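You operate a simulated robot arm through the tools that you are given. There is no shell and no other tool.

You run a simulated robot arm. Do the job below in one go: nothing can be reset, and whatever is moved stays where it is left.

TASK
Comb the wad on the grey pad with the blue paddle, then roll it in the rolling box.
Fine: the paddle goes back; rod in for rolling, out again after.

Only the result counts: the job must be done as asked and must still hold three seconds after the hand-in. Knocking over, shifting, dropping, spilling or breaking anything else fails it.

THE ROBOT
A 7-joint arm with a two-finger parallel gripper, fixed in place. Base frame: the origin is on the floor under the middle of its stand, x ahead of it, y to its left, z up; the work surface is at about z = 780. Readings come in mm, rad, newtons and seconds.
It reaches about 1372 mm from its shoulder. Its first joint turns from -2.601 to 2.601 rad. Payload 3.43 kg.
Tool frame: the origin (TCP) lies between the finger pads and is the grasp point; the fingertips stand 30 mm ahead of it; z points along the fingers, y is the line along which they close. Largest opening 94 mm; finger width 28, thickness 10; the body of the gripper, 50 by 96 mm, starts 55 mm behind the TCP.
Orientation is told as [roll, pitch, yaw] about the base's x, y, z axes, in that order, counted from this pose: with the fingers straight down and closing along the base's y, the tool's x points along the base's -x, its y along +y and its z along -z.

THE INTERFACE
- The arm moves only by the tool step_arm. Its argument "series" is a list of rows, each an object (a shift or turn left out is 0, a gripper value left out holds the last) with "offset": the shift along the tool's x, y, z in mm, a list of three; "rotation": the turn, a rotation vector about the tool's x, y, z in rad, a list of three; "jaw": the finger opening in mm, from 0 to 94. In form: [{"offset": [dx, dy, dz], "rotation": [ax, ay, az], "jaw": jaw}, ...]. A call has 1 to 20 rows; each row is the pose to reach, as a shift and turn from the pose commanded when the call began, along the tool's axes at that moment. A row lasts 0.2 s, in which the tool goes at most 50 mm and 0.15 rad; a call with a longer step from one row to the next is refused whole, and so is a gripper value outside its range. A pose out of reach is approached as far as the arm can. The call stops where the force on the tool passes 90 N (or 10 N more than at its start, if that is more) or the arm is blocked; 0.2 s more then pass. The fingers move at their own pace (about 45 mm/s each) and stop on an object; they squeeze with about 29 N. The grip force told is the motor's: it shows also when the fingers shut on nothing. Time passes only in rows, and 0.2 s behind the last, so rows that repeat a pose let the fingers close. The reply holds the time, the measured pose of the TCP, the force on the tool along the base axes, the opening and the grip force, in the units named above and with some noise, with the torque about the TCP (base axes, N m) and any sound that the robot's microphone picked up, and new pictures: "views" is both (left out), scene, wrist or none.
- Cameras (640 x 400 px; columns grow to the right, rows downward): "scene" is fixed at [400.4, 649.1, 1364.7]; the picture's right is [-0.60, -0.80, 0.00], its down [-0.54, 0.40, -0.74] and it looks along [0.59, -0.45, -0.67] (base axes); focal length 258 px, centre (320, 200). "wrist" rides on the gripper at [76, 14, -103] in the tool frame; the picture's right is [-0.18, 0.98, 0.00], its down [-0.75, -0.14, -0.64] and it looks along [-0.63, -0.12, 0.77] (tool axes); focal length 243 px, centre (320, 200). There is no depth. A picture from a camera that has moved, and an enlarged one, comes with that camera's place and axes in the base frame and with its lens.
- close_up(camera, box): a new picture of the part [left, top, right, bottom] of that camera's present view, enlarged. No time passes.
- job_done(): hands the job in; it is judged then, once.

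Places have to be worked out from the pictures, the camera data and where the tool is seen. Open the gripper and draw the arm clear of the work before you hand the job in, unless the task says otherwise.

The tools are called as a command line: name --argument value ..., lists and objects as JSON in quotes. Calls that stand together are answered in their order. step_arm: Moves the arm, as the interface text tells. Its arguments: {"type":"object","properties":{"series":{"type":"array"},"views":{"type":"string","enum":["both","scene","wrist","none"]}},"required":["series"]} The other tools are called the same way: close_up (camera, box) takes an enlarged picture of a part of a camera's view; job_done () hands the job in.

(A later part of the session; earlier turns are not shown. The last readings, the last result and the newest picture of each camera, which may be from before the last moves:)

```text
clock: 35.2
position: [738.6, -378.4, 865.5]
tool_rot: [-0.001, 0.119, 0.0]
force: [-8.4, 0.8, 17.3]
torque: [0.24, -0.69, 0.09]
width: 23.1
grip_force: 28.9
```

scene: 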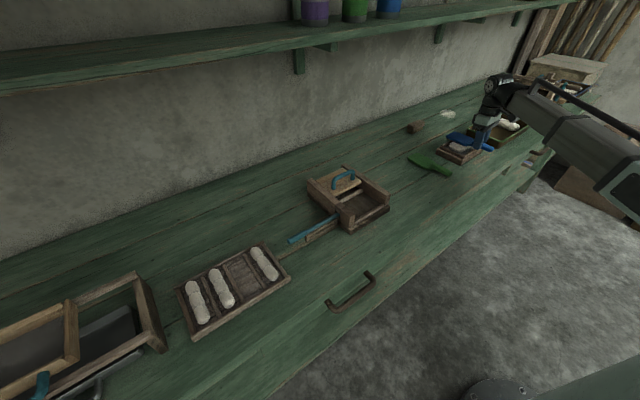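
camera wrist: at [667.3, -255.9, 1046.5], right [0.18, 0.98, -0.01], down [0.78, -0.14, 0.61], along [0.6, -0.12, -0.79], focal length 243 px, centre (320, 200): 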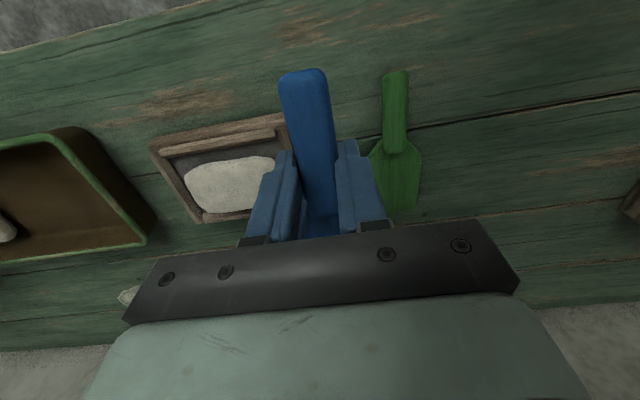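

17 N with 8 N drag at the forward end. Now pull back 20 mm with following, checking the force halfway.

step_arm --series '[{"offset": [7, 0, 1.2]}, {"offset": [13.5, 0, 2.5]}, {"offset": [19.7, 0, 3.7]}]' --views "none"

```text
clock: 36.0
position: [719.2, -379.7, 865.2]
tool_rot: [0.0, 0.119, 0.0]
force: [2.5, -0.3, 2.8]
torque: [-0.11, -0.29, -0.01]
width: 23.2
grip_force: 29.2
```

Contact holds in the pull (3.6 N). I continue the pull with a bit more following depth.

step_arm --series '[{"offset": [0, 0, 0.6]}, {"offset": [6.5, 0, 2.2]}, {"offset": [13, 0, 3.8]}, {"offset": [19.7, 0, 5.4]}, {"offset": [26, 0, 6.8]}]' --views "none"

```text
clock: 37.2
position: [693.8, -379.6, 862.3]
tool_rot: [0.0, 0.119, 0.0]
force: [4.1, 0.7, 9.2]
torque: [0.0, -1.18, 0.09]
width: 23.3
grip_force: 28.7
```

A full pull stroke in contact (10 N, 4 N drag). I carry it on another 30 mm toward the robot, so the blade draws off across the wad.

step_arm --series '[{"offset": [7.5, 0, 1.1]}, {"offset": [15, 0, 2.2]}, {"offset": [22.5, 0, 3.3]}, {"offset": [30, 0, 4.4]}]' --views "scene"

close_up --camera "scene" --box '[420, 110, 510, 166]'

```text
clock: 38.2
position: [661.6, -380.4, 860.0]
tool_rot: [-0.001, 0.118, 0.0]
force: [-0.9, 1.0, -1.2]
torque: [-0.03, 0.06, 0.01]
width: 23.3
grip_force: 28.6
```

scene: 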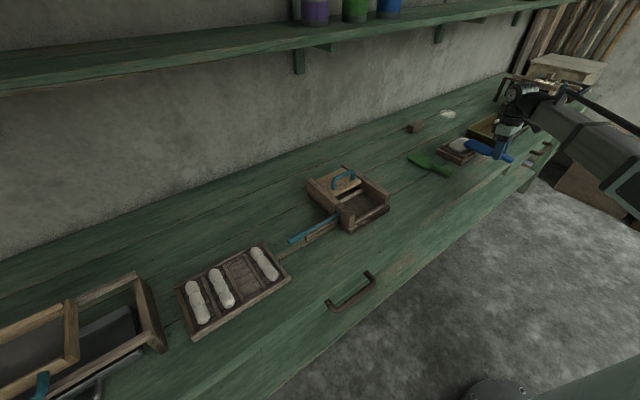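

```text
7.11 times, centred on (465, 138) of scene
camera zoom: at [400.4, 649.1, 1364.7], right [-0.6, -0.8, 0.0], down [-0.54, 0.4, -0.74], along [0.59, -0.45, -0.67], focal length 1835 px, centre (-711, 641)
```

zoom: 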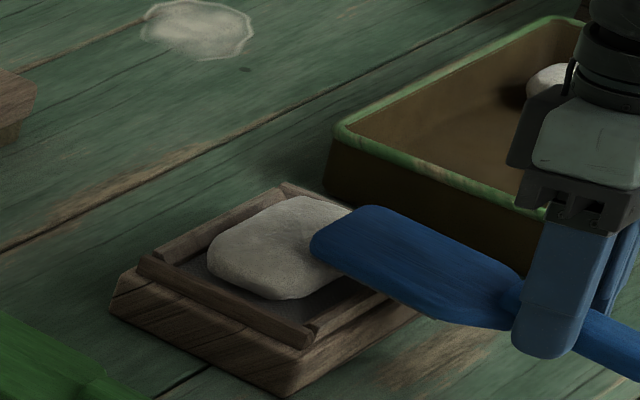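

The wad now looks smoother and a little flatter. I'll lift, return to the far end with slightly more pitch (0.16) and repeat pull strokes.

step_arm --series '[{"offset": [2.4, 0, -20]}, {"offset": [-35, 0, -25], "rotation": [0, 0.02, 0]}, {"offset": [-77, 0, -29.5], "rotation": [0, 0.04, 0]}, {"offset": [-78, 0, -20], "rotation": [0, 0.04, 0]}, {"offset": [-78, 0, -20], "rotation": [0, 0.04, 0]}]' --views "scene"

close_up --camera "scene" --box '[420, 110, 510, 166]'

```text
clock: 39.4
position: [742.2, -381.5, 870.4]
tool_rot: [0.0, 0.163, 0.0]
force: [-0.5, -0.1, -1.3]
torque: [0.01, 0.05, 0.01]
width: 23.3
grip_force: 29.3
```

scene: 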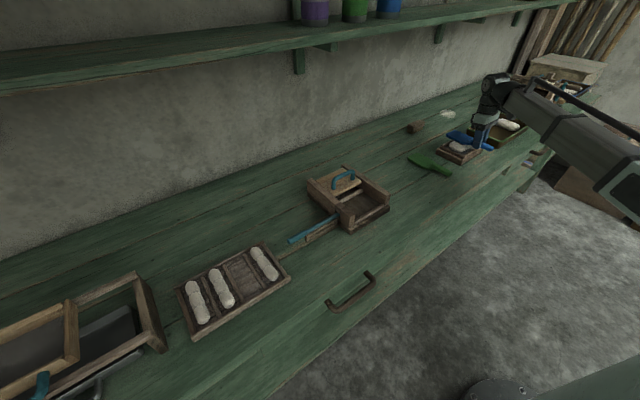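

```text
7.11 times, centred on (465, 138) of scene
camera zoom: at [400.4, 649.1, 1364.7], right [-0.6, -0.8, 0.0], down [-0.54, 0.4, -0.74], along [0.59, -0.45, -0.67], focal length 1835 px, centre (-711, 641)
```

zoom: 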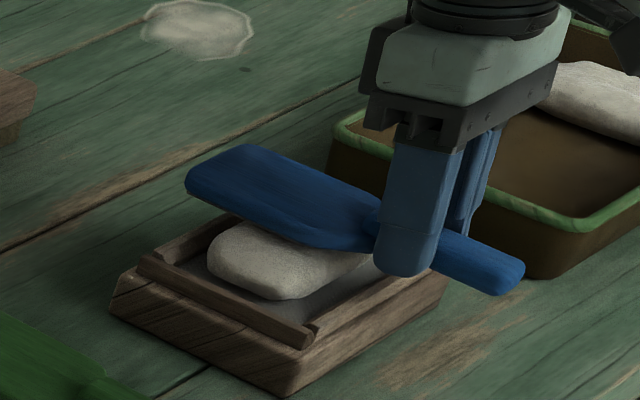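

The blade looks level now. I lower to contact in small steps.

step_arm --series '[{"offset": [-0.3, 0, 2]}, {"offset": [-0.6, 0, 4]}]' --views "none"

```text
clock: 40.0
position: [740.9, -380.4, 866.7]
tool_rot: [-0.001, 0.159, 0.001]
force: [-0.1, 1.0, 5.2]
torque: [0.01, -0.29, -0.03]
width: 23.5
grip_force: 28.8
```

Contact 6 N. I press slightly and do a pull stroke of 45 mm, following down 1.5 mm.

step_arm --series '[{"offset": [-0.1, 0, 0.8]}, {"offset": [7.3, 0, 2.3]}, {"offset": [14.7, 0, 3.8]}, {"offset": [22, 0, 5.2]}, {"offset": [29.4, 0, 6.8]}, {"offset": [36.8, 0, 8.4]}, {"offset": [44.2, 0, 9.8]}]' --views "none"

```text
clock: 41.6
position: [695.7, -380.5, 863.8]
tool_rot: [0.001, 0.163, 0.001]
force: [-0.3, 0.7, -1.1]
torque: [0.0, 0.04, 0.01]
width: 23.3
grip_force: 28.7
```

Lost contact near the end again; the surface keeps getting lower, maybe the wad is thinning as it is combed. I probe down here.

step_arm --series '[{"offset": [-0.2, 0, 1]}, {"offset": [-0.4, 0, 2]}]' --views "none"

```text
clock: 42.2
position: [697.1, -379.6, 862.2]
tool_rot: [-0.001, 0.158, 0.0]
force: [-1.8, -0.7, 7.0]
torque: [-0.04, -0.61, -0.12]
width: 23.4
grip_force: 29.1
```

Contact again (8 N near x≈775). Forward stroke from here at near-constant height.

step_arm --series '[{"offset": [-7.8, 0, -1.5]}, {"offset": [-15.7, 0, -3.1]}, {"offset": [-23.6, 0, -4.7]}, {"offset": [-31.5, 0, -6.2]}, {"offset": [-39.4, 0, -7.7]}]' --views "none"

```text
clock: 43.4
position: [736.3, -379.1, 863.9]
tool_rot: [0.0, 0.159, 0.0]
force: [-8.2, -0.8, 17.8]
torque: [0.18, -0.83, 0.03]
width: 23.6
grip_force: 29.2
```

Firm forward stroke (18 N, 8 N drag). Now a pull stroke with stronger following (about 3.5 mm over 45 mm).

step_arm --series '[{"offset": [7.2, 0, 1.8]}, {"offset": [14.5, 0, 3.6]}, {"offset": [21.8, 0, 5.4]}, {"offset": [29, 0, 7.2]}, {"offset": [36.4, 0, 9]}, {"offset": [43.8, 0, 10.7]}]' --views "scene"

close_up --camera "scene" --box '[420, 110, 510, 166]'

```text
clock: 44.8
position: [691.8, -380.4, 859.4]
tool_rot: [-0.002, 0.158, 0.001]
force: [2.0, 0.4, 3.1]
torque: [-0.06, -0.41, 0.07]
width: 23.4
grip_force: 28.7
```

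scene: 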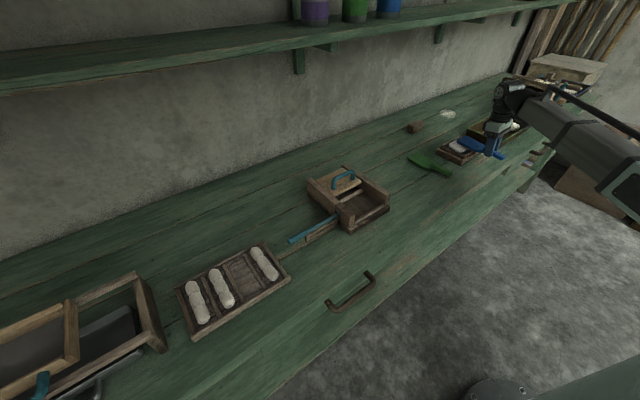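

```text
7.11 times, centred on (465, 138) of scene
camera zoom: at [400.4, 649.1, 1364.7], right [-0.6, -0.8, 0.0], down [-0.54, 0.4, -0.74], along [0.59, -0.45, -0.67], focal length 1835 px, centre (-711, 641)
```

zoom: 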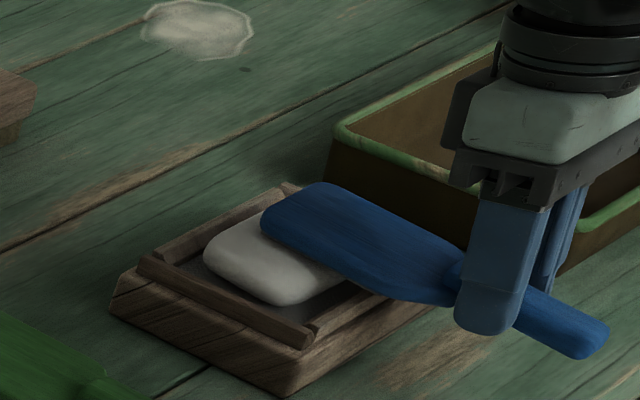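

The wad has visibly changed: it is now smooth and even – combed. I lift the paddle away and look at it uncovered.

step_arm --series '[{"offset": [2, 0, -15]}, {"offset": [25, 0, -45]}, {"offset": [60, 0, -75]}, {"offset": [60, 0, -80]}]' --views "scene"

close_up --camera "scene" --box '[400, 90, 520, 165]'

```text
clock: 45.8
position: [644.5, -380.2, 948.1]
tool_rot: [0.0, 0.161, 0.0]
force: [-0.3, 0.7, -1.1]
torque: [0.06, 0.03, 0.0]
width: 23.7
grip_force: 29.1
```

scene: 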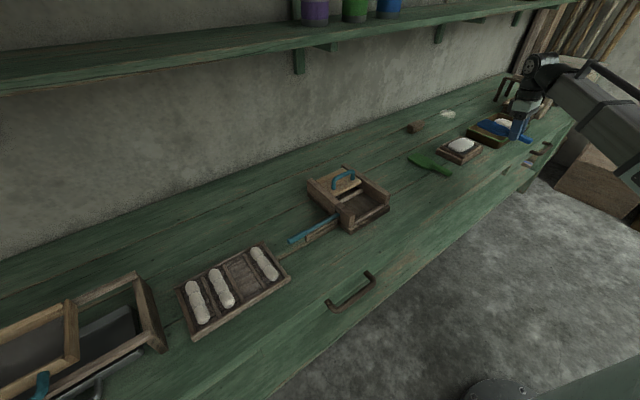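

```text
5.33 times, centred on (460, 128) of scene
camera zoom: at [400.4, 649.1, 1364.7], right [-0.6, -0.8, 0.0], down [-0.54, 0.4, -0.74], along [0.59, -0.45, -0.67], focal length 1376 px, centre (-427, 587)
```

zoom: 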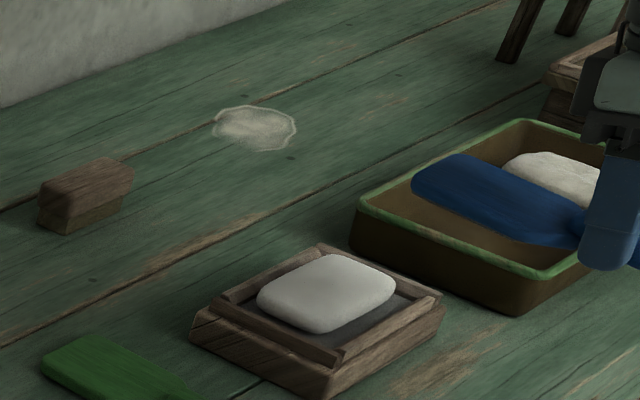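

The wad is smooth and uniform now. I carry the paddle back above its original spot, keeping the pitch so the blade stays level.

step_arm --series '[{"offset": [-16.5, 37, -2.7]}, {"offset": [-33, 74, -5.4]}, {"offset": [-49.6, 110, -8.1]}, {"offset": [-66, 147, -10.8]}, {"offset": [-82.7, 184, -13.4]}, {"offset": [-99, 221, -16.1]}, {"offset": [-115.8, 258, -18.8]}, {"offset": [-132.3, 294.5, -21.5]}, {"offset": [-136.3, 294.5, 3]}, {"offset": [-140.3, 294.5, 27.9]}, {"offset": [-140.3, 294.5, 27.9]}]' --views "both"

close_up --camera "scene" --box '[380, 110, 500, 185]'

```text
clock: 48.2
position: [779.9, -85.7, 897.1]
tool_rot: [0.002, 0.159, 0.0]
force: [0.5, 0.2, -1.9]
torque: [0.02, 0.05, -0.03]
width: 23.7
grip_force: 28.9
camera wrist: at [720.4, -72.1, 1009.9], right [0.18, 0.98, -0.03], down [0.85, -0.14, 0.51], along [0.5, -0.12, -0.86], focal length 243 px, centre (320, 200)
```

scene: 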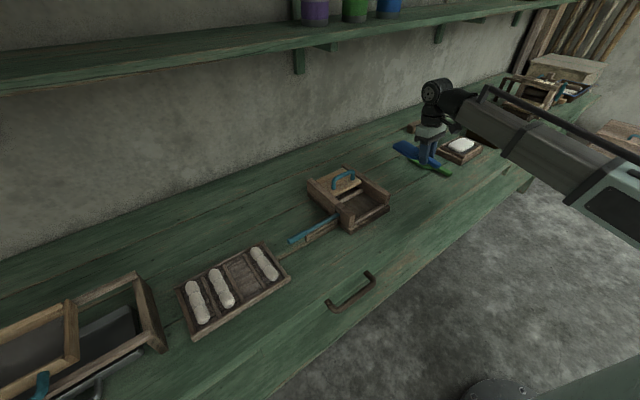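
wrist: 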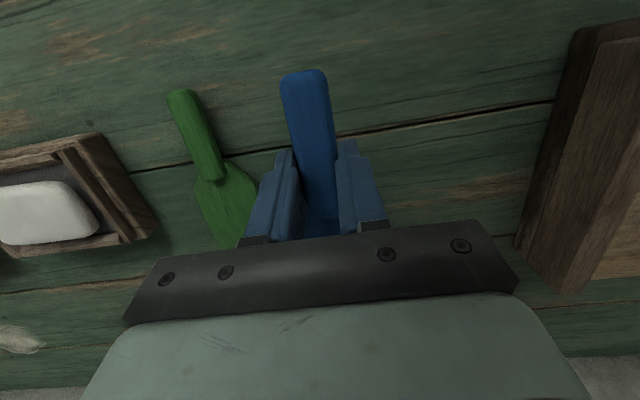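

```text
5.33 times, centred on (440, 148) of scene
camera zoom: at [400.4, 649.1, 1364.7], right [-0.6, -0.8, 0.0], down [-0.54, 0.4, -0.74], along [0.59, -0.45, -0.67], focal length 1376 px, centre (-320, 480)
```

zoom: 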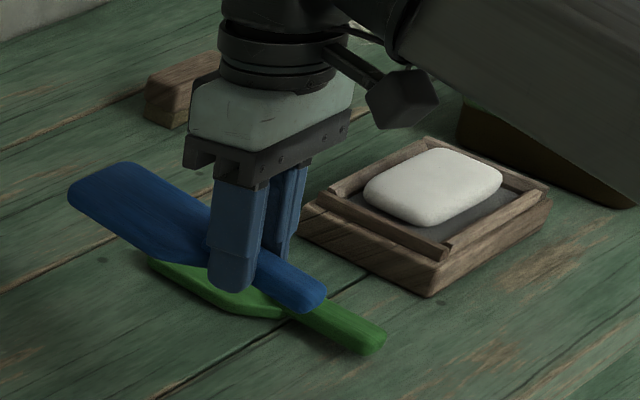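

The paddle looks level in the grip and aligned with its old place (handle y≈-85). I lower to about 7 mm above expected touchdown.

step_arm --series '[{"offset": [-4.8, 0, 29.6]}, {"offset": [-8.8, 0, 54]}, {"offset": [-11.2, 0, 69]}, {"offset": [-12, 0, 74]}, {"offset": [-12, 0, 74]}]' --views "both"

close_up --camera "scene" --box '[380, 130, 500, 205]'

```text
clock: 49.4
position: [778.4, -85.1, 823.3]
tool_rot: [-0.001, 0.159, -0.001]
force: [0.4, 0.2, -0.5]
torque: [-0.01, 0.07, 0.02]
width: 23.4
grip_force: 29.2
camera wrist: at [720.1, -71.7, 935.7], right [0.18, 0.98, -0.03], down [0.85, -0.14, 0.51], along [0.5, -0.12, -0.86], focal length 243 px, centre (320, 200)
```

scene: 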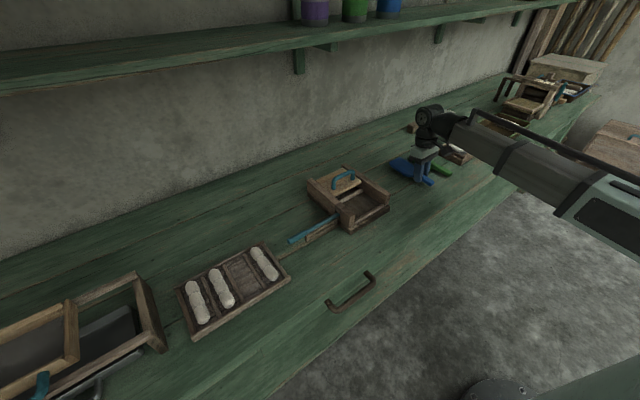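
wrist: 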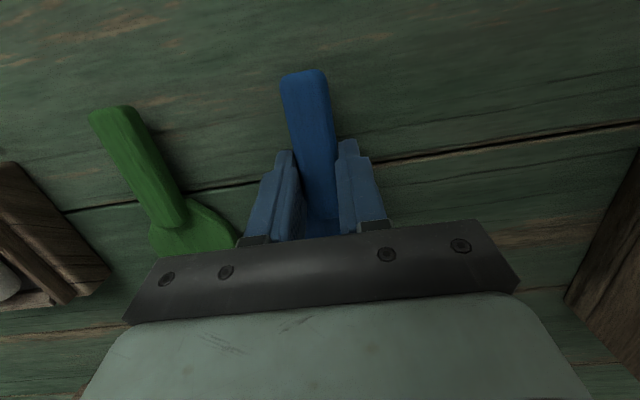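

```text
5.33 times, centred on (440, 168) of scene
camera zoom: at [400.4, 649.1, 1364.7], right [-0.6, -0.8, 0.0], down [-0.54, 0.4, -0.74], along [0.59, -0.45, -0.67], focal length 1376 px, centre (-320, 373)
```

zoom: 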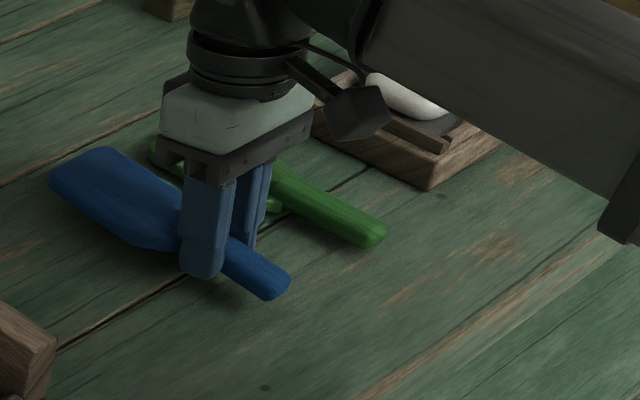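

Compared with the start picture, the blade tip is about 9 mm higher relative to the handle, so I add 0.05 rad pitch and lower another 5 mm.

step_arm --series '[{"offset": [0, 0, 0], "rotation": [0, 0.05, 0]}, {"offset": [-0.5, 0, 3], "rotation": [0, 0.05, 0]}, {"offset": [-0.8, 0, 5], "rotation": [0, 0.05, 0]}, {"offset": [-0.8, 0, 5], "rotation": [0, 0.05, 0]}]' --views "scene"

close_up --camera "scene" --box '[380, 130, 500, 205]'

```text
clock: 50.4
position: [780.1, -84.3, 818.5]
tool_rot: [0.0, 0.211, 0.001]
force: [0.6, -0.6, -1.3]
torque: [0.01, 0.03, 0.01]
width: 23.4
grip_force: 28.8
```

scene: 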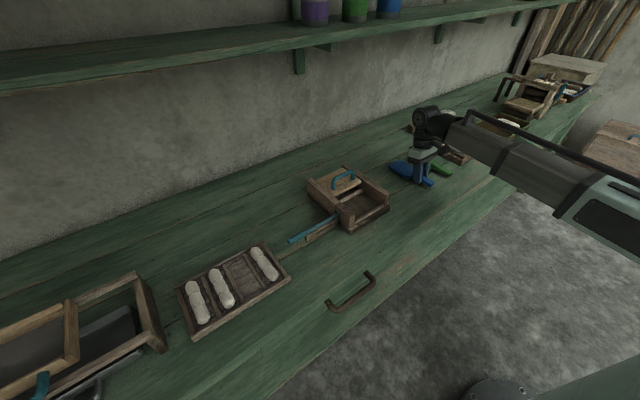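

```text
5.33 times, centred on (440, 168) of scene
camera zoom: at [400.4, 649.1, 1364.7], right [-0.6, -0.8, 0.0], down [-0.54, 0.4, -0.74], along [0.59, -0.45, -0.67], focal length 1376 px, centre (-320, 373)
```

zoom: 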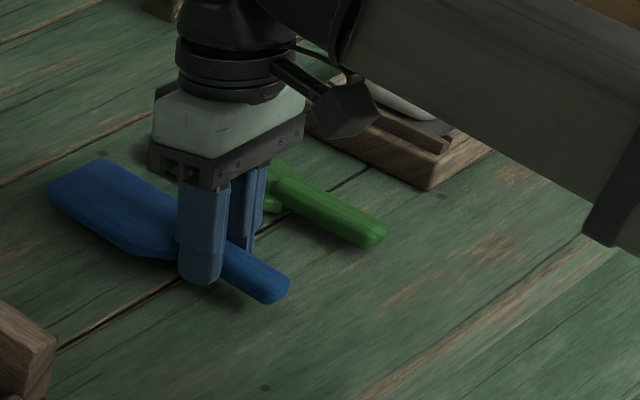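

Now both ends are about 6 mm above their original picture positions – level. I lower 4 mm more, watching force.

step_arm --series '[{"offset": [-0.4, 0, 2]}, {"offset": [-0.8, 0, 4]}, {"offset": [-0.8, 0, 4]}]' --views "none"

```text
clock: 51.2
position: [780.1, -85.8, 813.3]
tool_rot: [0.0, 0.211, 0.002]
force: [0.4, 0.4, -0.2]
torque: [0.0, 0.03, 0.05]
width: 23.3
grip_force: 28.3
```

No contact yet; one more millimetre down, checking for touch.

step_arm --series '[{"offset": [-0.2, 0, 1]}, {"offset": [-0.2, 0, 1]}]' --views "scene"

close_up --camera "scene" --box '[380, 130, 500, 205]'

```text
clock: 51.8
position: [779.1, -85.0, 813.3]
tool_rot: [-0.001, 0.209, 0.0]
force: [0.3, 0.2, -0.2]
torque: [0.0, 0.04, -0.01]
width: 23.5
grip_force: 29.0
```

scene: 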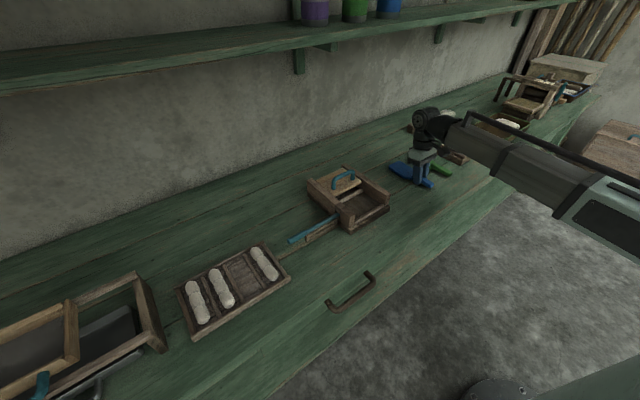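

```text
5.33 times, centred on (440, 168) of scene
camera zoom: at [400.4, 649.1, 1364.7], right [-0.6, -0.8, 0.0], down [-0.54, 0.4, -0.74], along [0.59, -0.45, -0.67], focal length 1376 px, centre (-320, 373)
```

zoom: 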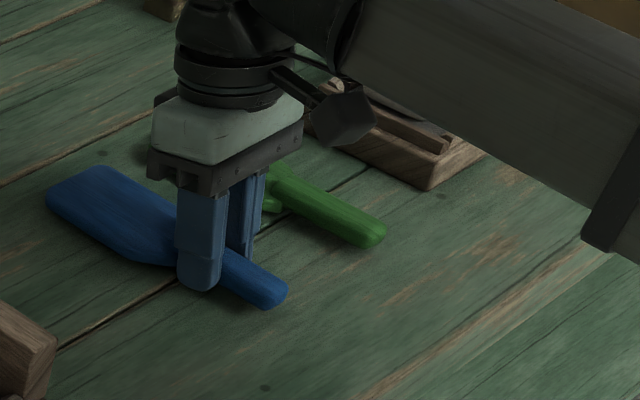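

Picture positions now match the start within a couple of pixels, so I open the fingers to release the paddle, then rise straight up and level the wrist.

step_arm --series '[{"jaw": 50}, {"jaw": 60}, {"jaw": 60}, {"jaw": 60}, {"offset": [2, 0, -10]}, {"offset": [6, 0, -30]}, {"offset": [14, 0, -68], "rotation": [0, -0.1, 0]}, {"offset": [22, 0, -106], "rotation": [0, -0.21, 0]}, {"offset": [22, 0, -106], "rotation": [0, -0.21, 0]}]' --views "both"

close_up --camera "scene" --box '[380, 130, 500, 205]'

```text
clock: 53.8
position: [781.5, -84.2, 922.2]
tool_rot: [0.001, -0.002, -0.001]
force: [0.6, 1.0, -0.8]
torque: [0.02, 0.02, 0.03]
width: 59.9
grip_force: 0.1
camera wrist: at [706.0, -71.5, 1024.4], right [0.18, 0.98, 0.0], down [0.75, -0.14, 0.64], along [0.63, -0.12, -0.77], focal length 243 px, centre (320, 200)
```

scene: 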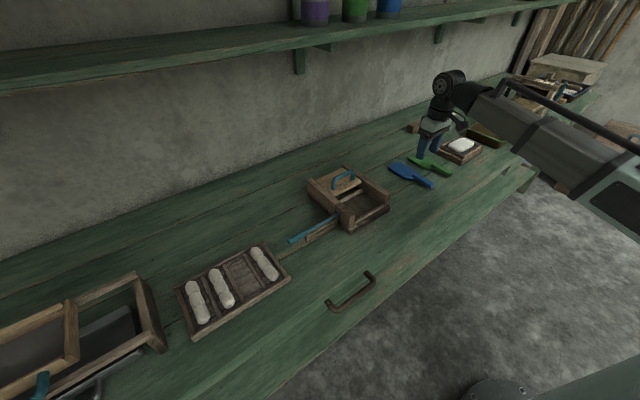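
wrist: 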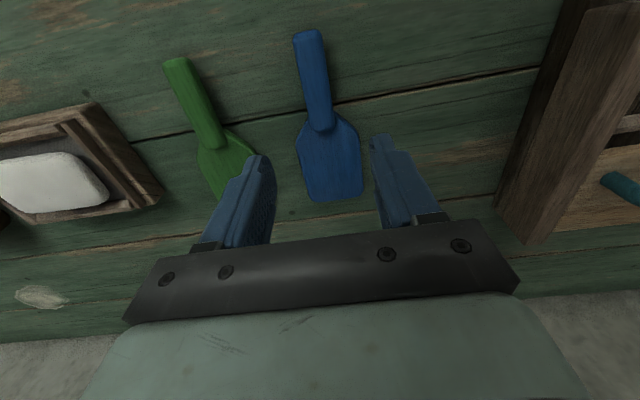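

```text
5.33 times, centred on (440, 168) of scene
camera zoom: at [400.4, 649.1, 1364.7], right [-0.6, -0.8, 0.0], down [-0.54, 0.4, -0.74], along [0.59, -0.45, -0.67], focal length 1376 px, centre (-320, 373)
```

zoom: 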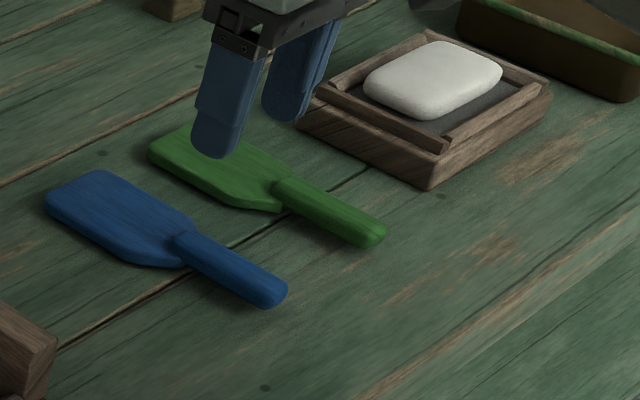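

The blue paddle lies back where it was, and the combed wad is smooth white. Next I turn the gripper 90° (fingers closing along x) and move above the wad to view it for picking.

step_arm --series '[{"offset": [-2, -26, -6], "rotation": [0, 0, 0.143], "jaw": 94}, {"offset": [-4, -52, -12], "rotation": [0, 0, 0.286]}, {"offset": [-6, -78, -18], "rotation": [0, 0, 0.429]}, {"offset": [-8, -104, -24], "rotation": [0, 0, 0.571]}, {"offset": [-10, -130, -30], "rotation": [0, 0, 0.714]}, {"offset": [-12, -156, -36], "rotation": [0, 0, 0.857]}, {"offset": [-14, -182, -42], "rotation": [0, 0, 1.0]}, {"offset": [-16, -208, -48], "rotation": [0, 0, 1.142]}, {"offset": [-18, -234, -54], "rotation": [0, 0, 1.285]}, {"offset": [-20, -255, -60], "rotation": [0, 0, 1.428]}, {"offset": [-21, -270, -60], "rotation": [0, 0, 1.5708]}, {"offset": [-21, -270, -60], "rotation": [0, 0, 1.5708]}]' --views "both"

```text
clock: 56.4
position: [802.1, -355.0, 981.7]
tool_rot: [0.0, 0.0, -1.573]
force: [0.4, 0.5, 0.7]
torque: [-0.02, 0.02, -0.02]
width: 94.3
grip_force: 0.2
camera wrist: at [815.8, -279.5, 1083.2], right [0.98, -0.19, 0.0], down [-0.14, -0.75, 0.64], along [-0.12, -0.63, -0.77], focal length 243 px, centre (320, 200)
```

scene: 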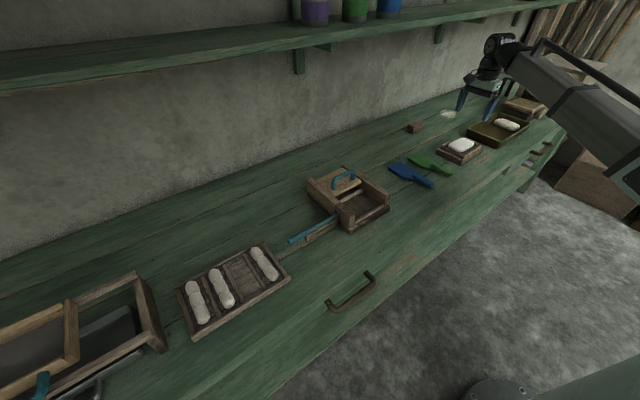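
wrist: 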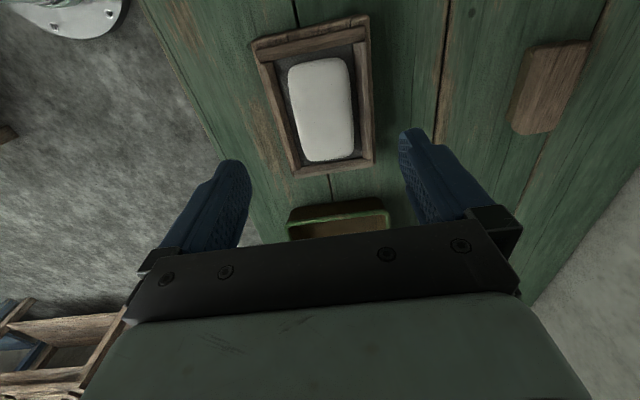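

close_up --camera "wrist" --box '[230, 10, 400, 186]'

close_up --camera "scene" --box '[430, 125, 494, 165]'

```text
2.27 times, centred on (315, 98) of wrist
camera zoom: at [815.8, -279.5, 1083.2], right [0.98, -0.19, 0.0], down [-0.14, -0.75, 0.64], along [-0.12, -0.63, -0.77], focal length 551 px, centre (331, 432)
```

zoom: 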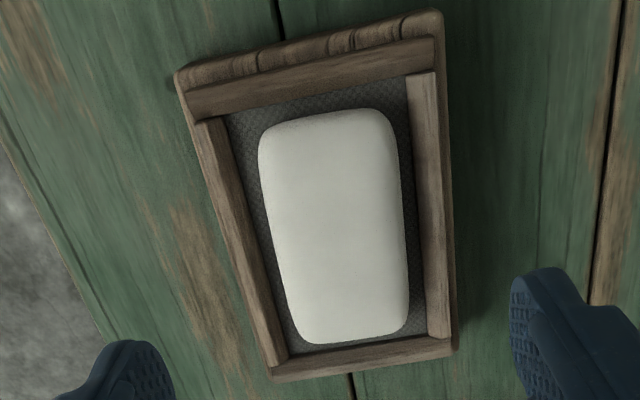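

```text
10.00 times, centred on (462, 145) of scene
camera zoom: at [400.4, 649.1, 1364.7], right [-0.6, -0.8, 0.0], down [-0.54, 0.4, -0.74], along [0.59, -0.45, -0.67], focal length 2580 px, centre (-1100, 750)
```

zoom: 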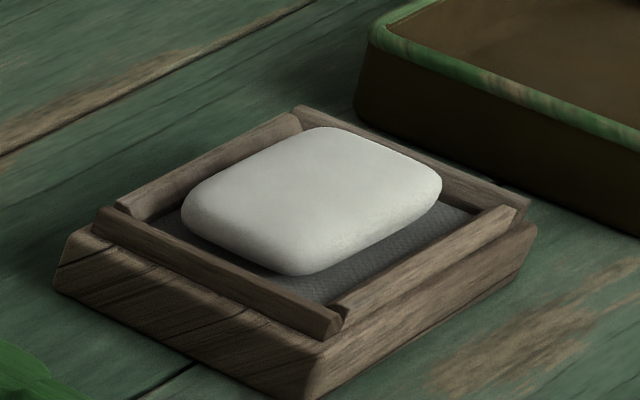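

The wad measures x 769–833, y −437…−323 (centre ≈(801,−380)), standing above the low frame slats. I go down over it with the jaws wide, fingertips just above its top, and look.

step_arm --series '[{"offset": [-12, 0, 40]}, {"offset": [-25, -1, 80]}, {"offset": [-25, -1, 105]}, {"offset": [-25, -1, 112]}, {"offset": [-25, -1, 112]}]' --views "both"

close_up --camera "scene" --box '[430, 115, 510, 165]'

```text
clock: 57.6
position: [801.0, -380.5, 868.9]
tool_rot: [0.001, 0.0, -1.57]
force: [-1.1, -0.3, -0.6]
torque: [0.0, -0.03, -0.01]
width: 93.9
grip_force: 0.1
camera wrist: at [815.2, -304.8, 970.9], right [0.98, -0.18, 0.0], down [-0.14, -0.75, 0.64], along [-0.12, -0.63, -0.77], focal length 243 px, centre (320, 200)
```

scene: 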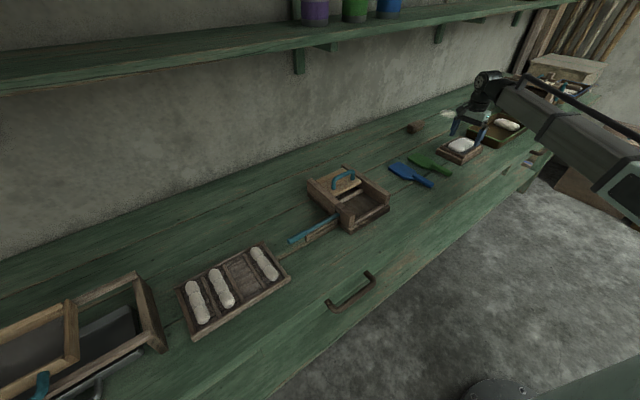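
wrist: 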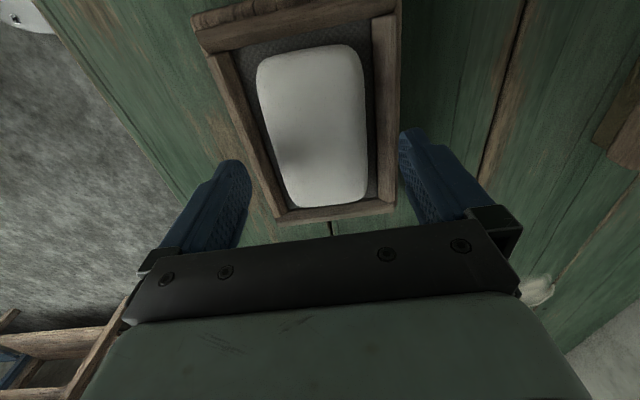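

```text
8.00 times, centred on (470, 140) of scene
camera zoom: at [400.4, 649.1, 1364.7], right [-0.6, -0.8, 0.0], down [-0.54, 0.4, -0.74], along [0.59, -0.45, -0.67], focal length 2064 px, centre (-880, 680)
```

zoom: 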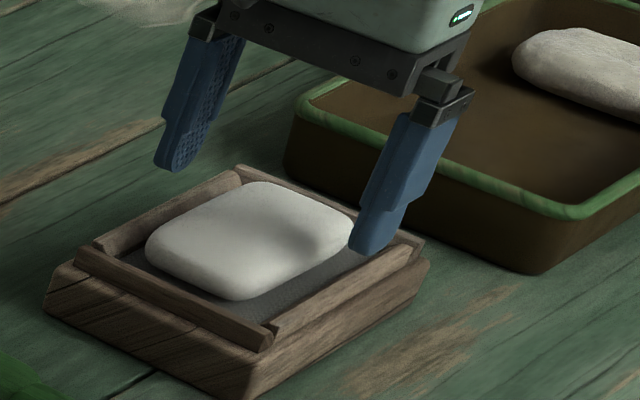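

Everything lines up: wad centre x≈801.7. I descend toward the slat tops, fingertips now to about z=821.

step_arm --series '[{"offset": [0, 1, 8]}, {"offset": [0, 1, 16]}, {"offset": [0, 1, 18]}, {"offset": [0, 1, 18]}]' --views "scene"

close_up --camera "scene" --box '[430, 115, 510, 165]'

```text
clock: 58.6
position: [801.1, -380.6, 851.0]
tool_rot: [0.0, 0.001, -1.571]
force: [0.4, 0.0, -1.1]
torque: [-0.02, -0.01, -0.02]
width: 93.6
grip_force: 0.0
```

scene: 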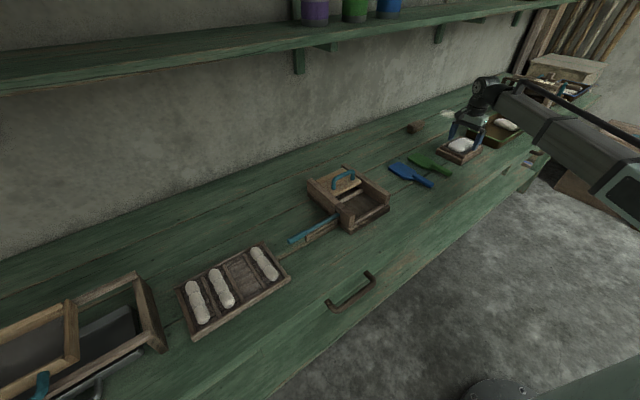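

```text
8.00 times, centred on (470, 140) of scene
camera zoom: at [400.4, 649.1, 1364.7], right [-0.6, -0.8, 0.0], down [-0.54, 0.4, -0.74], along [0.59, -0.45, -0.67], focal length 2064 px, centre (-880, 680)
```

zoom: 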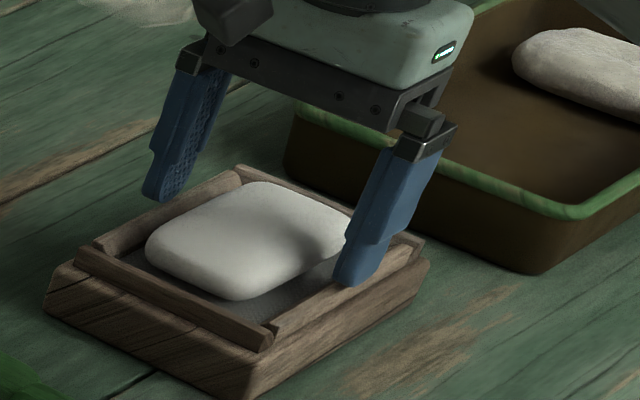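

The near fingertip is just above the slat and nothing touches. I go down in 1.5 mm steps to find the slat tops.

step_arm --series '[{"offset": [0, 0, 1.5]}, {"offset": [0, 0, 3]}]' --views "none"

```text
clock: 59.2
position: [801.3, -380.6, 848.4]
tool_rot: [0.001, 0.0, -1.572]
force: [-0.1, -0.5, 7.9]
torque: [0.08, 0.36, 0.01]
width: 94.0
grip_force: 0.1
```

The near finger just touched its slat (top ≈ z 818). I rise 1 mm and close gently on the wad's sides above the slats.

step_arm --series '[{"offset": [0, 0, -1.3]}, {"offset": [0, 0, -1.3], "jaw": 80}, {"offset": [0, 0, -1.3], "jaw": 70}, {"offset": [0, 0, -1.3], "jaw": 40}, {"offset": [0, 0, -1.3], "jaw": 40}, {"offset": [0, 0, -1.3], "jaw": 40}, {"offset": [0, 0, -1.3], "jaw": 40}]' --views "both"

close_up --camera "scene" --box '[430, 115, 510, 165]'

```text
clock: 60.8
position: [801.9, -381.1, 849.5]
tool_rot: [-0.001, 0.0, -1.57]
force: [0.0, -0.3, -0.2]
torque: [-0.02, -0.02, 0.02]
width: 59.4
grip_force: 29.0
camera wrist: at [815.8, -305.6, 951.4], right [0.98, -0.18, 0.0], down [-0.14, -0.75, 0.64], along [-0.12, -0.63, -0.77], focal length 243 px, centre (320, 200)
```

scene: 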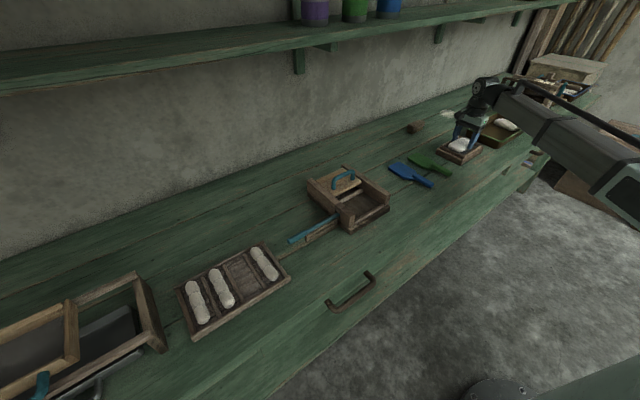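
wrist: 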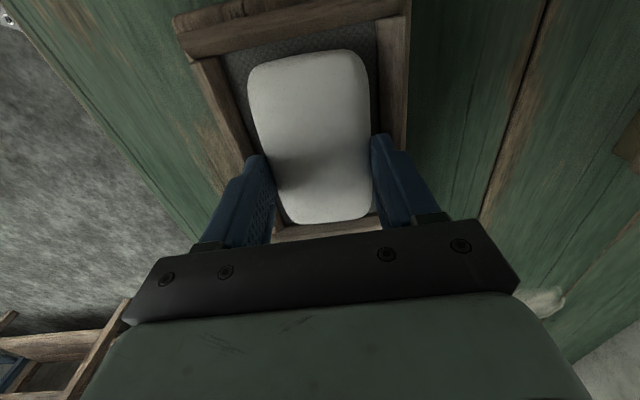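

```text
8.00 times, centred on (470, 140) of scene
camera zoom: at [400.4, 649.1, 1364.7], right [-0.6, -0.8, 0.0], down [-0.54, 0.4, -0.74], along [0.59, -0.45, -0.67], focal length 2064 px, centre (-880, 680)
```

zoom: 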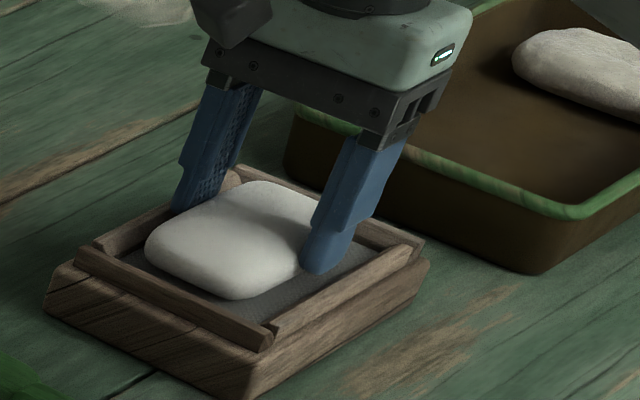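

Closed at 59.4 mm with full grip force. I lift slowly 12 mm to see whether the wad comes along.

step_arm --series '[{"offset": [0, 0, -3]}, {"offset": [0, 0, -7]}, {"offset": [0, 0, -12]}, {"offset": [0, 0, -12]}]' --views "scene"

close_up --camera "scene" --box '[430, 115, 510, 165]'

```text
clock: 61.8
position: [801.7, -379.7, 861.7]
tool_rot: [0.001, 0.0, -1.57]
force: [0.2, -0.2, -0.7]
torque: [0.0, 0.01, -0.01]
width: 59.2
grip_force: 29.1
```

scene: 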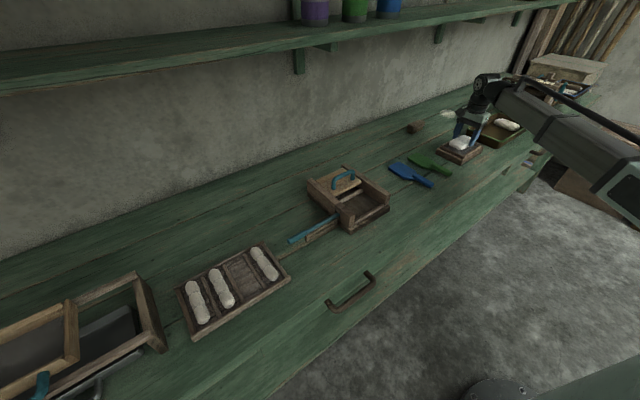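

```text
8.00 times, centred on (470, 140) of scene
camera zoom: at [400.4, 649.1, 1364.7], right [-0.6, -0.8, 0.0], down [-0.54, 0.4, -0.74], along [0.59, -0.45, -0.67], focal length 2064 px, centre (-880, 680)
```

zoom: 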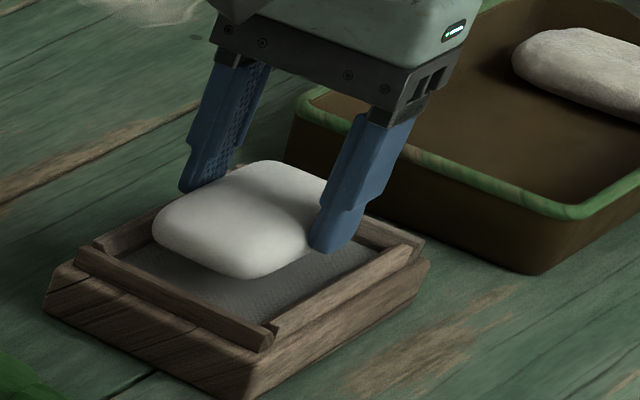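

The wad is lifted, level and firmly held. I triangulate the rod at x≈798, z≈823 and the well at x 759–839, y 136–263. I raise and carry the wad over the well.

step_arm --series '[{"offset": [0, 0, -40]}, {"offset": [0, 0, -80]}, {"offset": [30, 0, -98]}, {"offset": [72, 0, -98]}, {"offset": [114, 0, -98]}, {"offset": [156, 0, -98]}, {"offset": [198, -1, -98]}, {"offset": [240, -1, -98]}, {"offset": [282, -1, -98]}, {"offset": [324, -2, -98]}, {"offset": [366, -2, -98]}, {"offset": [408, -2, -98]}, {"offset": [450, -3, -98]}, {"offset": [492, -3, -98]}, {"offset": [534, -3, -98]}, {"offset": [565, -3, -98]}, {"offset": [577, -3, -98]}, {"offset": [577, -3, -98]}]' --views "both"

close_up --camera "scene" --box '[280, 100, 440, 240]'

close_up --camera "wrist" --box '[200, 0, 440, 240]'

```text
clock: 65.6
position: [796.7, 198.6, 959.4]
tool_rot: [0.0, 0.0, -1.571]
force: [0.0, -0.4, 0.8]
torque: [0.0, 0.01, 0.0]
width: 59.4
grip_force: 28.6
camera wrist: at [812.3, 273.0, 1061.5], right [0.98, -0.18, 0.0], down [-0.14, -0.75, 0.64], along [-0.12, -0.63, -0.77], focal length 243 px, centre (320, 200)
```

scene: 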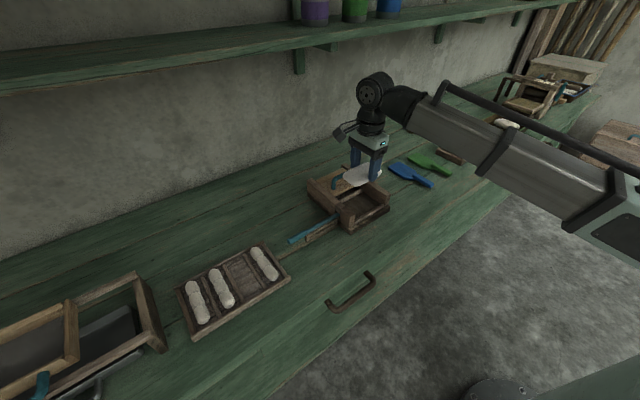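
wrist: 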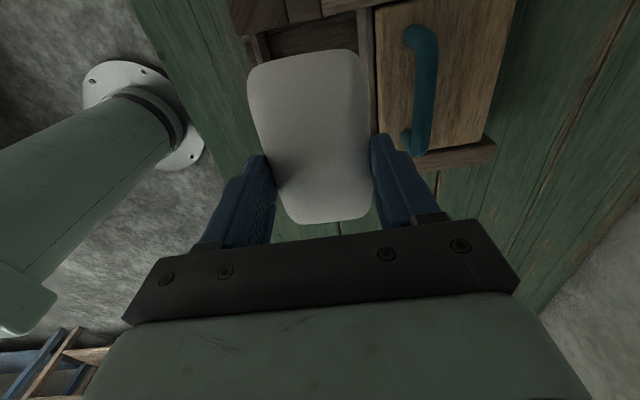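

```text
2.86 times, centred on (360, 170) of scene
camera zoom: at [400.4, 649.1, 1364.7], right [-0.6, -0.8, 0.0], down [-0.54, 0.4, -0.74], along [0.59, -0.45, -0.67], focal length 737 px, centre (206, 286)
```

zoom: 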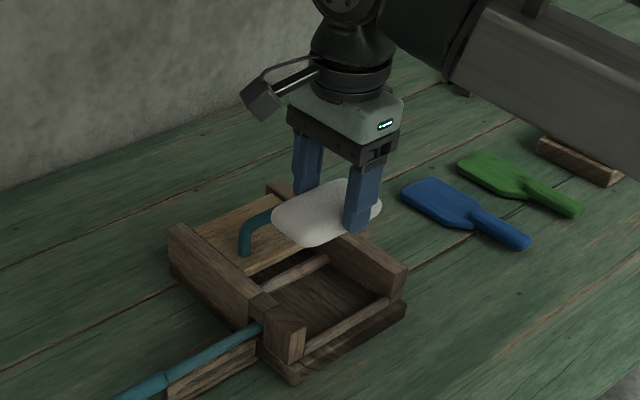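

```text
1.67 times, centred on (320, 120) of wrist
camera zoom: at [812.3, 273.0, 1061.5], right [0.98, -0.18, 0.0], down [-0.14, -0.75, 0.64], along [-0.12, -0.63, -0.77], focal length 404 px, centre (320, 333)
```

zoom: 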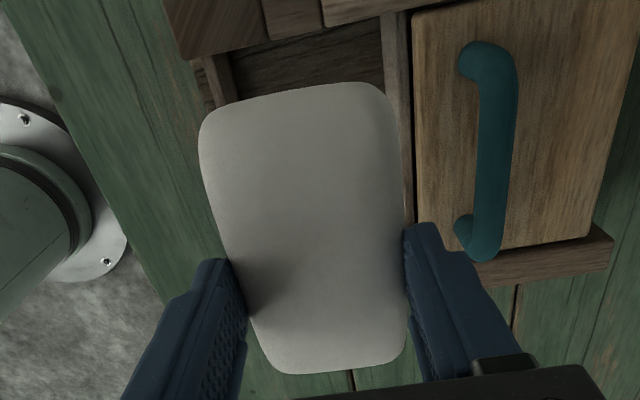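

The view confirms the well spans x≈760–840 while the wad is centred on x≈797, y≈201. I nudge +2.5 mm in x and −1.5 mm in y and lower the wad to near wall-top height.

step_arm --series '[{"offset": [-1.5, 2.5, 25]}, {"offset": [-1.5, 2.5, 50]}, {"offset": [-1.5, 2.5, 70]}, {"offset": [-1.5, 2.5, 78]}, {"offset": [-1.5, 2.5, 78]}]' --views "both"

close_up --camera "scene" --box '[290, 130, 418, 230]'

close_up --camera "wrist" --box '[200, 0, 440, 240]'

```text
clock: 66.8
position: [800.0, 195.5, 882.5]
tool_rot: [-0.002, -0.001, -1.572]
force: [-0.7, -1.0, -1.3]
torque: [0.02, -0.01, 0.0]
width: 59.2
grip_force: 29.3
camera wrist: at [814.7, 270.7, 983.7], right [0.98, -0.18, 0.0], down [-0.14, -0.75, 0.64], along [-0.12, -0.63, -0.77], focal length 243 px, centre (320, 200)
```

scene: 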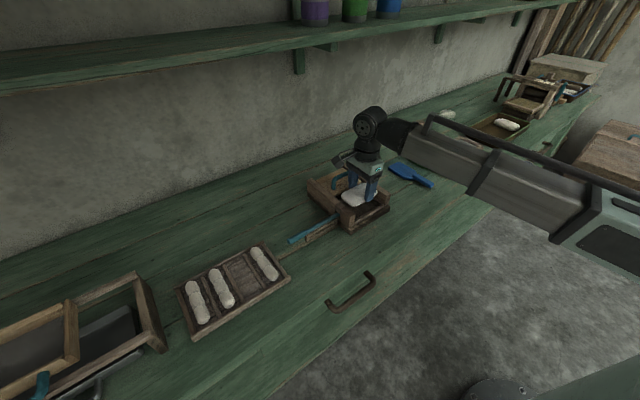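
wrist: 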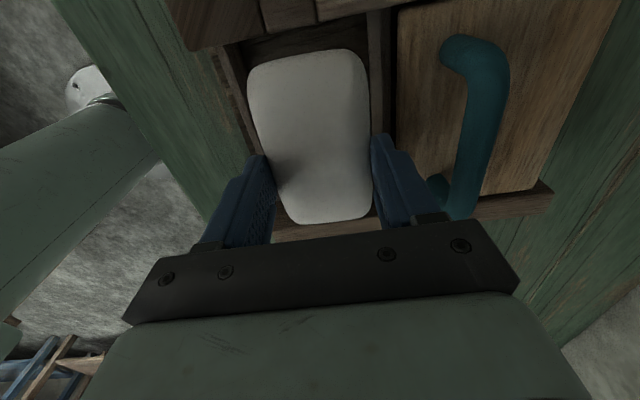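

```text
4.00 times, centred on (354, 180) of scene
camera zoom: at [400.4, 649.1, 1364.7], right [-0.6, -0.8, 0.0], down [-0.54, 0.4, -0.74], along [0.59, -0.45, -0.67], focal length 1032 px, centre (184, 280)
```

zoom: 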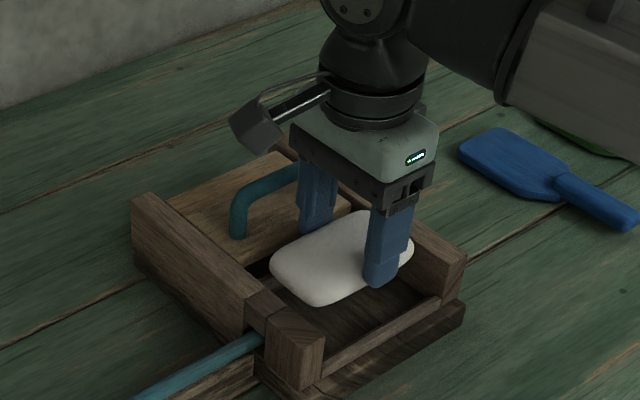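

```text
1.67 times, centred on (320, 120) of wrist
camera zoom: at [814.7, 270.7, 983.7], right [0.98, -0.18, 0.0], down [-0.14, -0.75, 0.64], along [-0.12, -0.63, -0.77], focal length 404 px, centre (320, 333)
```

zoom: 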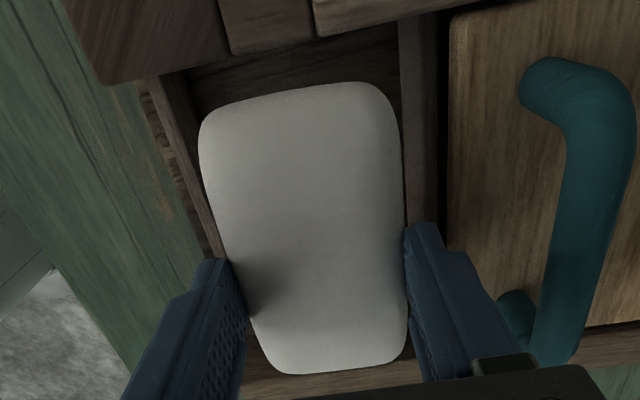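

The wad is centred over the well with roughly 8–9 mm margin all round. I lower it 30 mm into the well, then feel for the floor.

step_arm --series '[{"offset": [1, 0, 12]}, {"offset": [1, 0, 24]}, {"offset": [1, 0, 32]}, {"offset": [1, 0, 32]}]' --views "scene"

close_up --camera "scene" --box '[290, 130, 418, 230]'

```text
clock: 67.8
position: [801.8, 197.0, 851.1]
tool_rot: [0.001, 0.001, -1.571]
force: [0.4, 0.9, -0.2]
torque: [0.02, 0.01, 0.0]
width: 59.5
grip_force: 28.4
```

scene: 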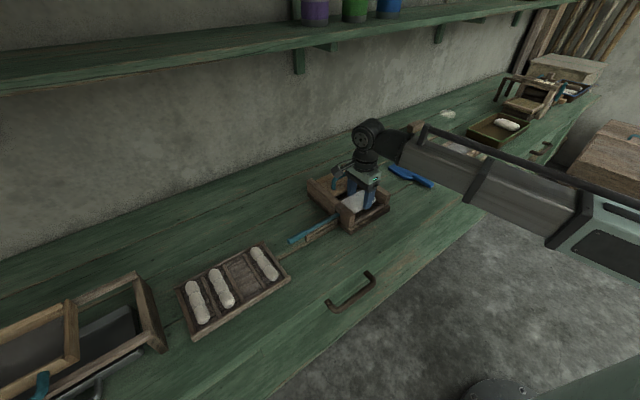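

```text
4.00 times, centred on (354, 180) of scene
camera zoom: at [400.4, 649.1, 1364.7], right [-0.6, -0.8, 0.0], down [-0.54, 0.4, -0.74], along [0.59, -0.45, -0.67], focal length 1032 px, centre (184, 280)
```

zoom: 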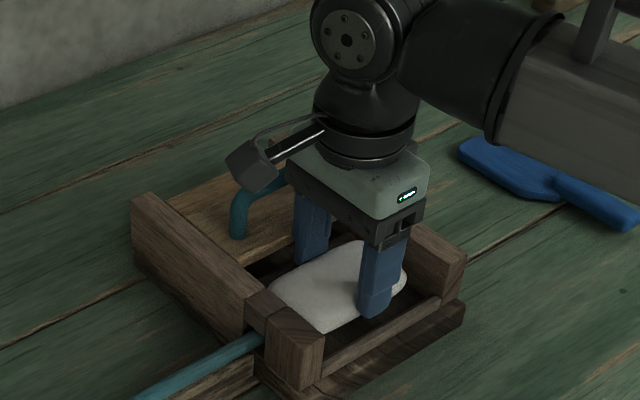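

No contact yet, the wad is just inside the well. I lower in 3 mm steps.

step_arm --series '[{"offset": [0, 0, 3]}, {"offset": [0, 0, 6]}]' --views "none"

```text
clock: 68.4
position: [800.9, 196.2, 845.8]
tool_rot: [0.001, 0.002, -1.571]
force: [0.5, 0.1, 19.3]
torque: [-0.01, -0.01, -0.02]
width: 59.5
grip_force: 28.9
```

Touchdown: 19 N with no torque, so the wad sits flat on the well floor. I relieve a little and open the jaws only a few millimetres, then rise.

step_arm --series '[{"offset": [0, 0, -0.8]}, {"offset": [0, 0, -0.8], "jaw": 64}, {"offset": [0, 0, -0.8], "jaw": 67}, {"offset": [0, 0, -0.8], "jaw": 67}]' --views "scene"

close_up --camera "scene" --box '[290, 130, 418, 230]'

```text
clock: 69.4
position: [801.5, 195.6, 844.6]
tool_rot: [0.0, 0.0, -1.571]
force: [0.4, 0.4, -0.4]
torque: [-0.01, 0.0, 0.02]
width: 67.2
grip_force: 0.1
```

scene: 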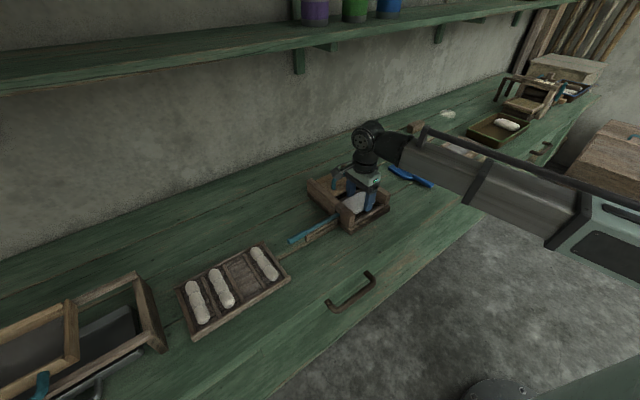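

```text
4.00 times, centred on (354, 180) of scene
camera zoom: at [400.4, 649.1, 1364.7], right [-0.6, -0.8, 0.0], down [-0.54, 0.4, -0.74], along [0.59, -0.45, -0.67], focal length 1032 px, centre (184, 280)
```

zoom: 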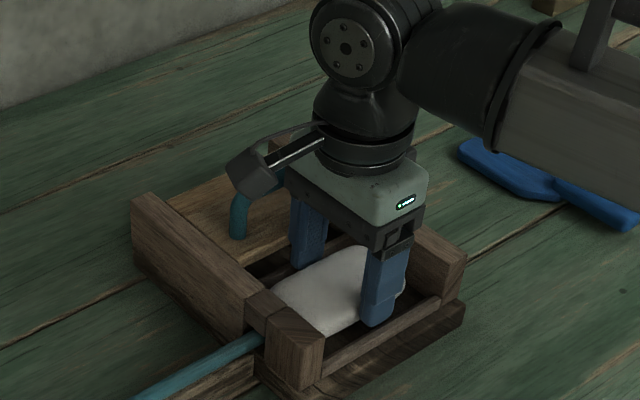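

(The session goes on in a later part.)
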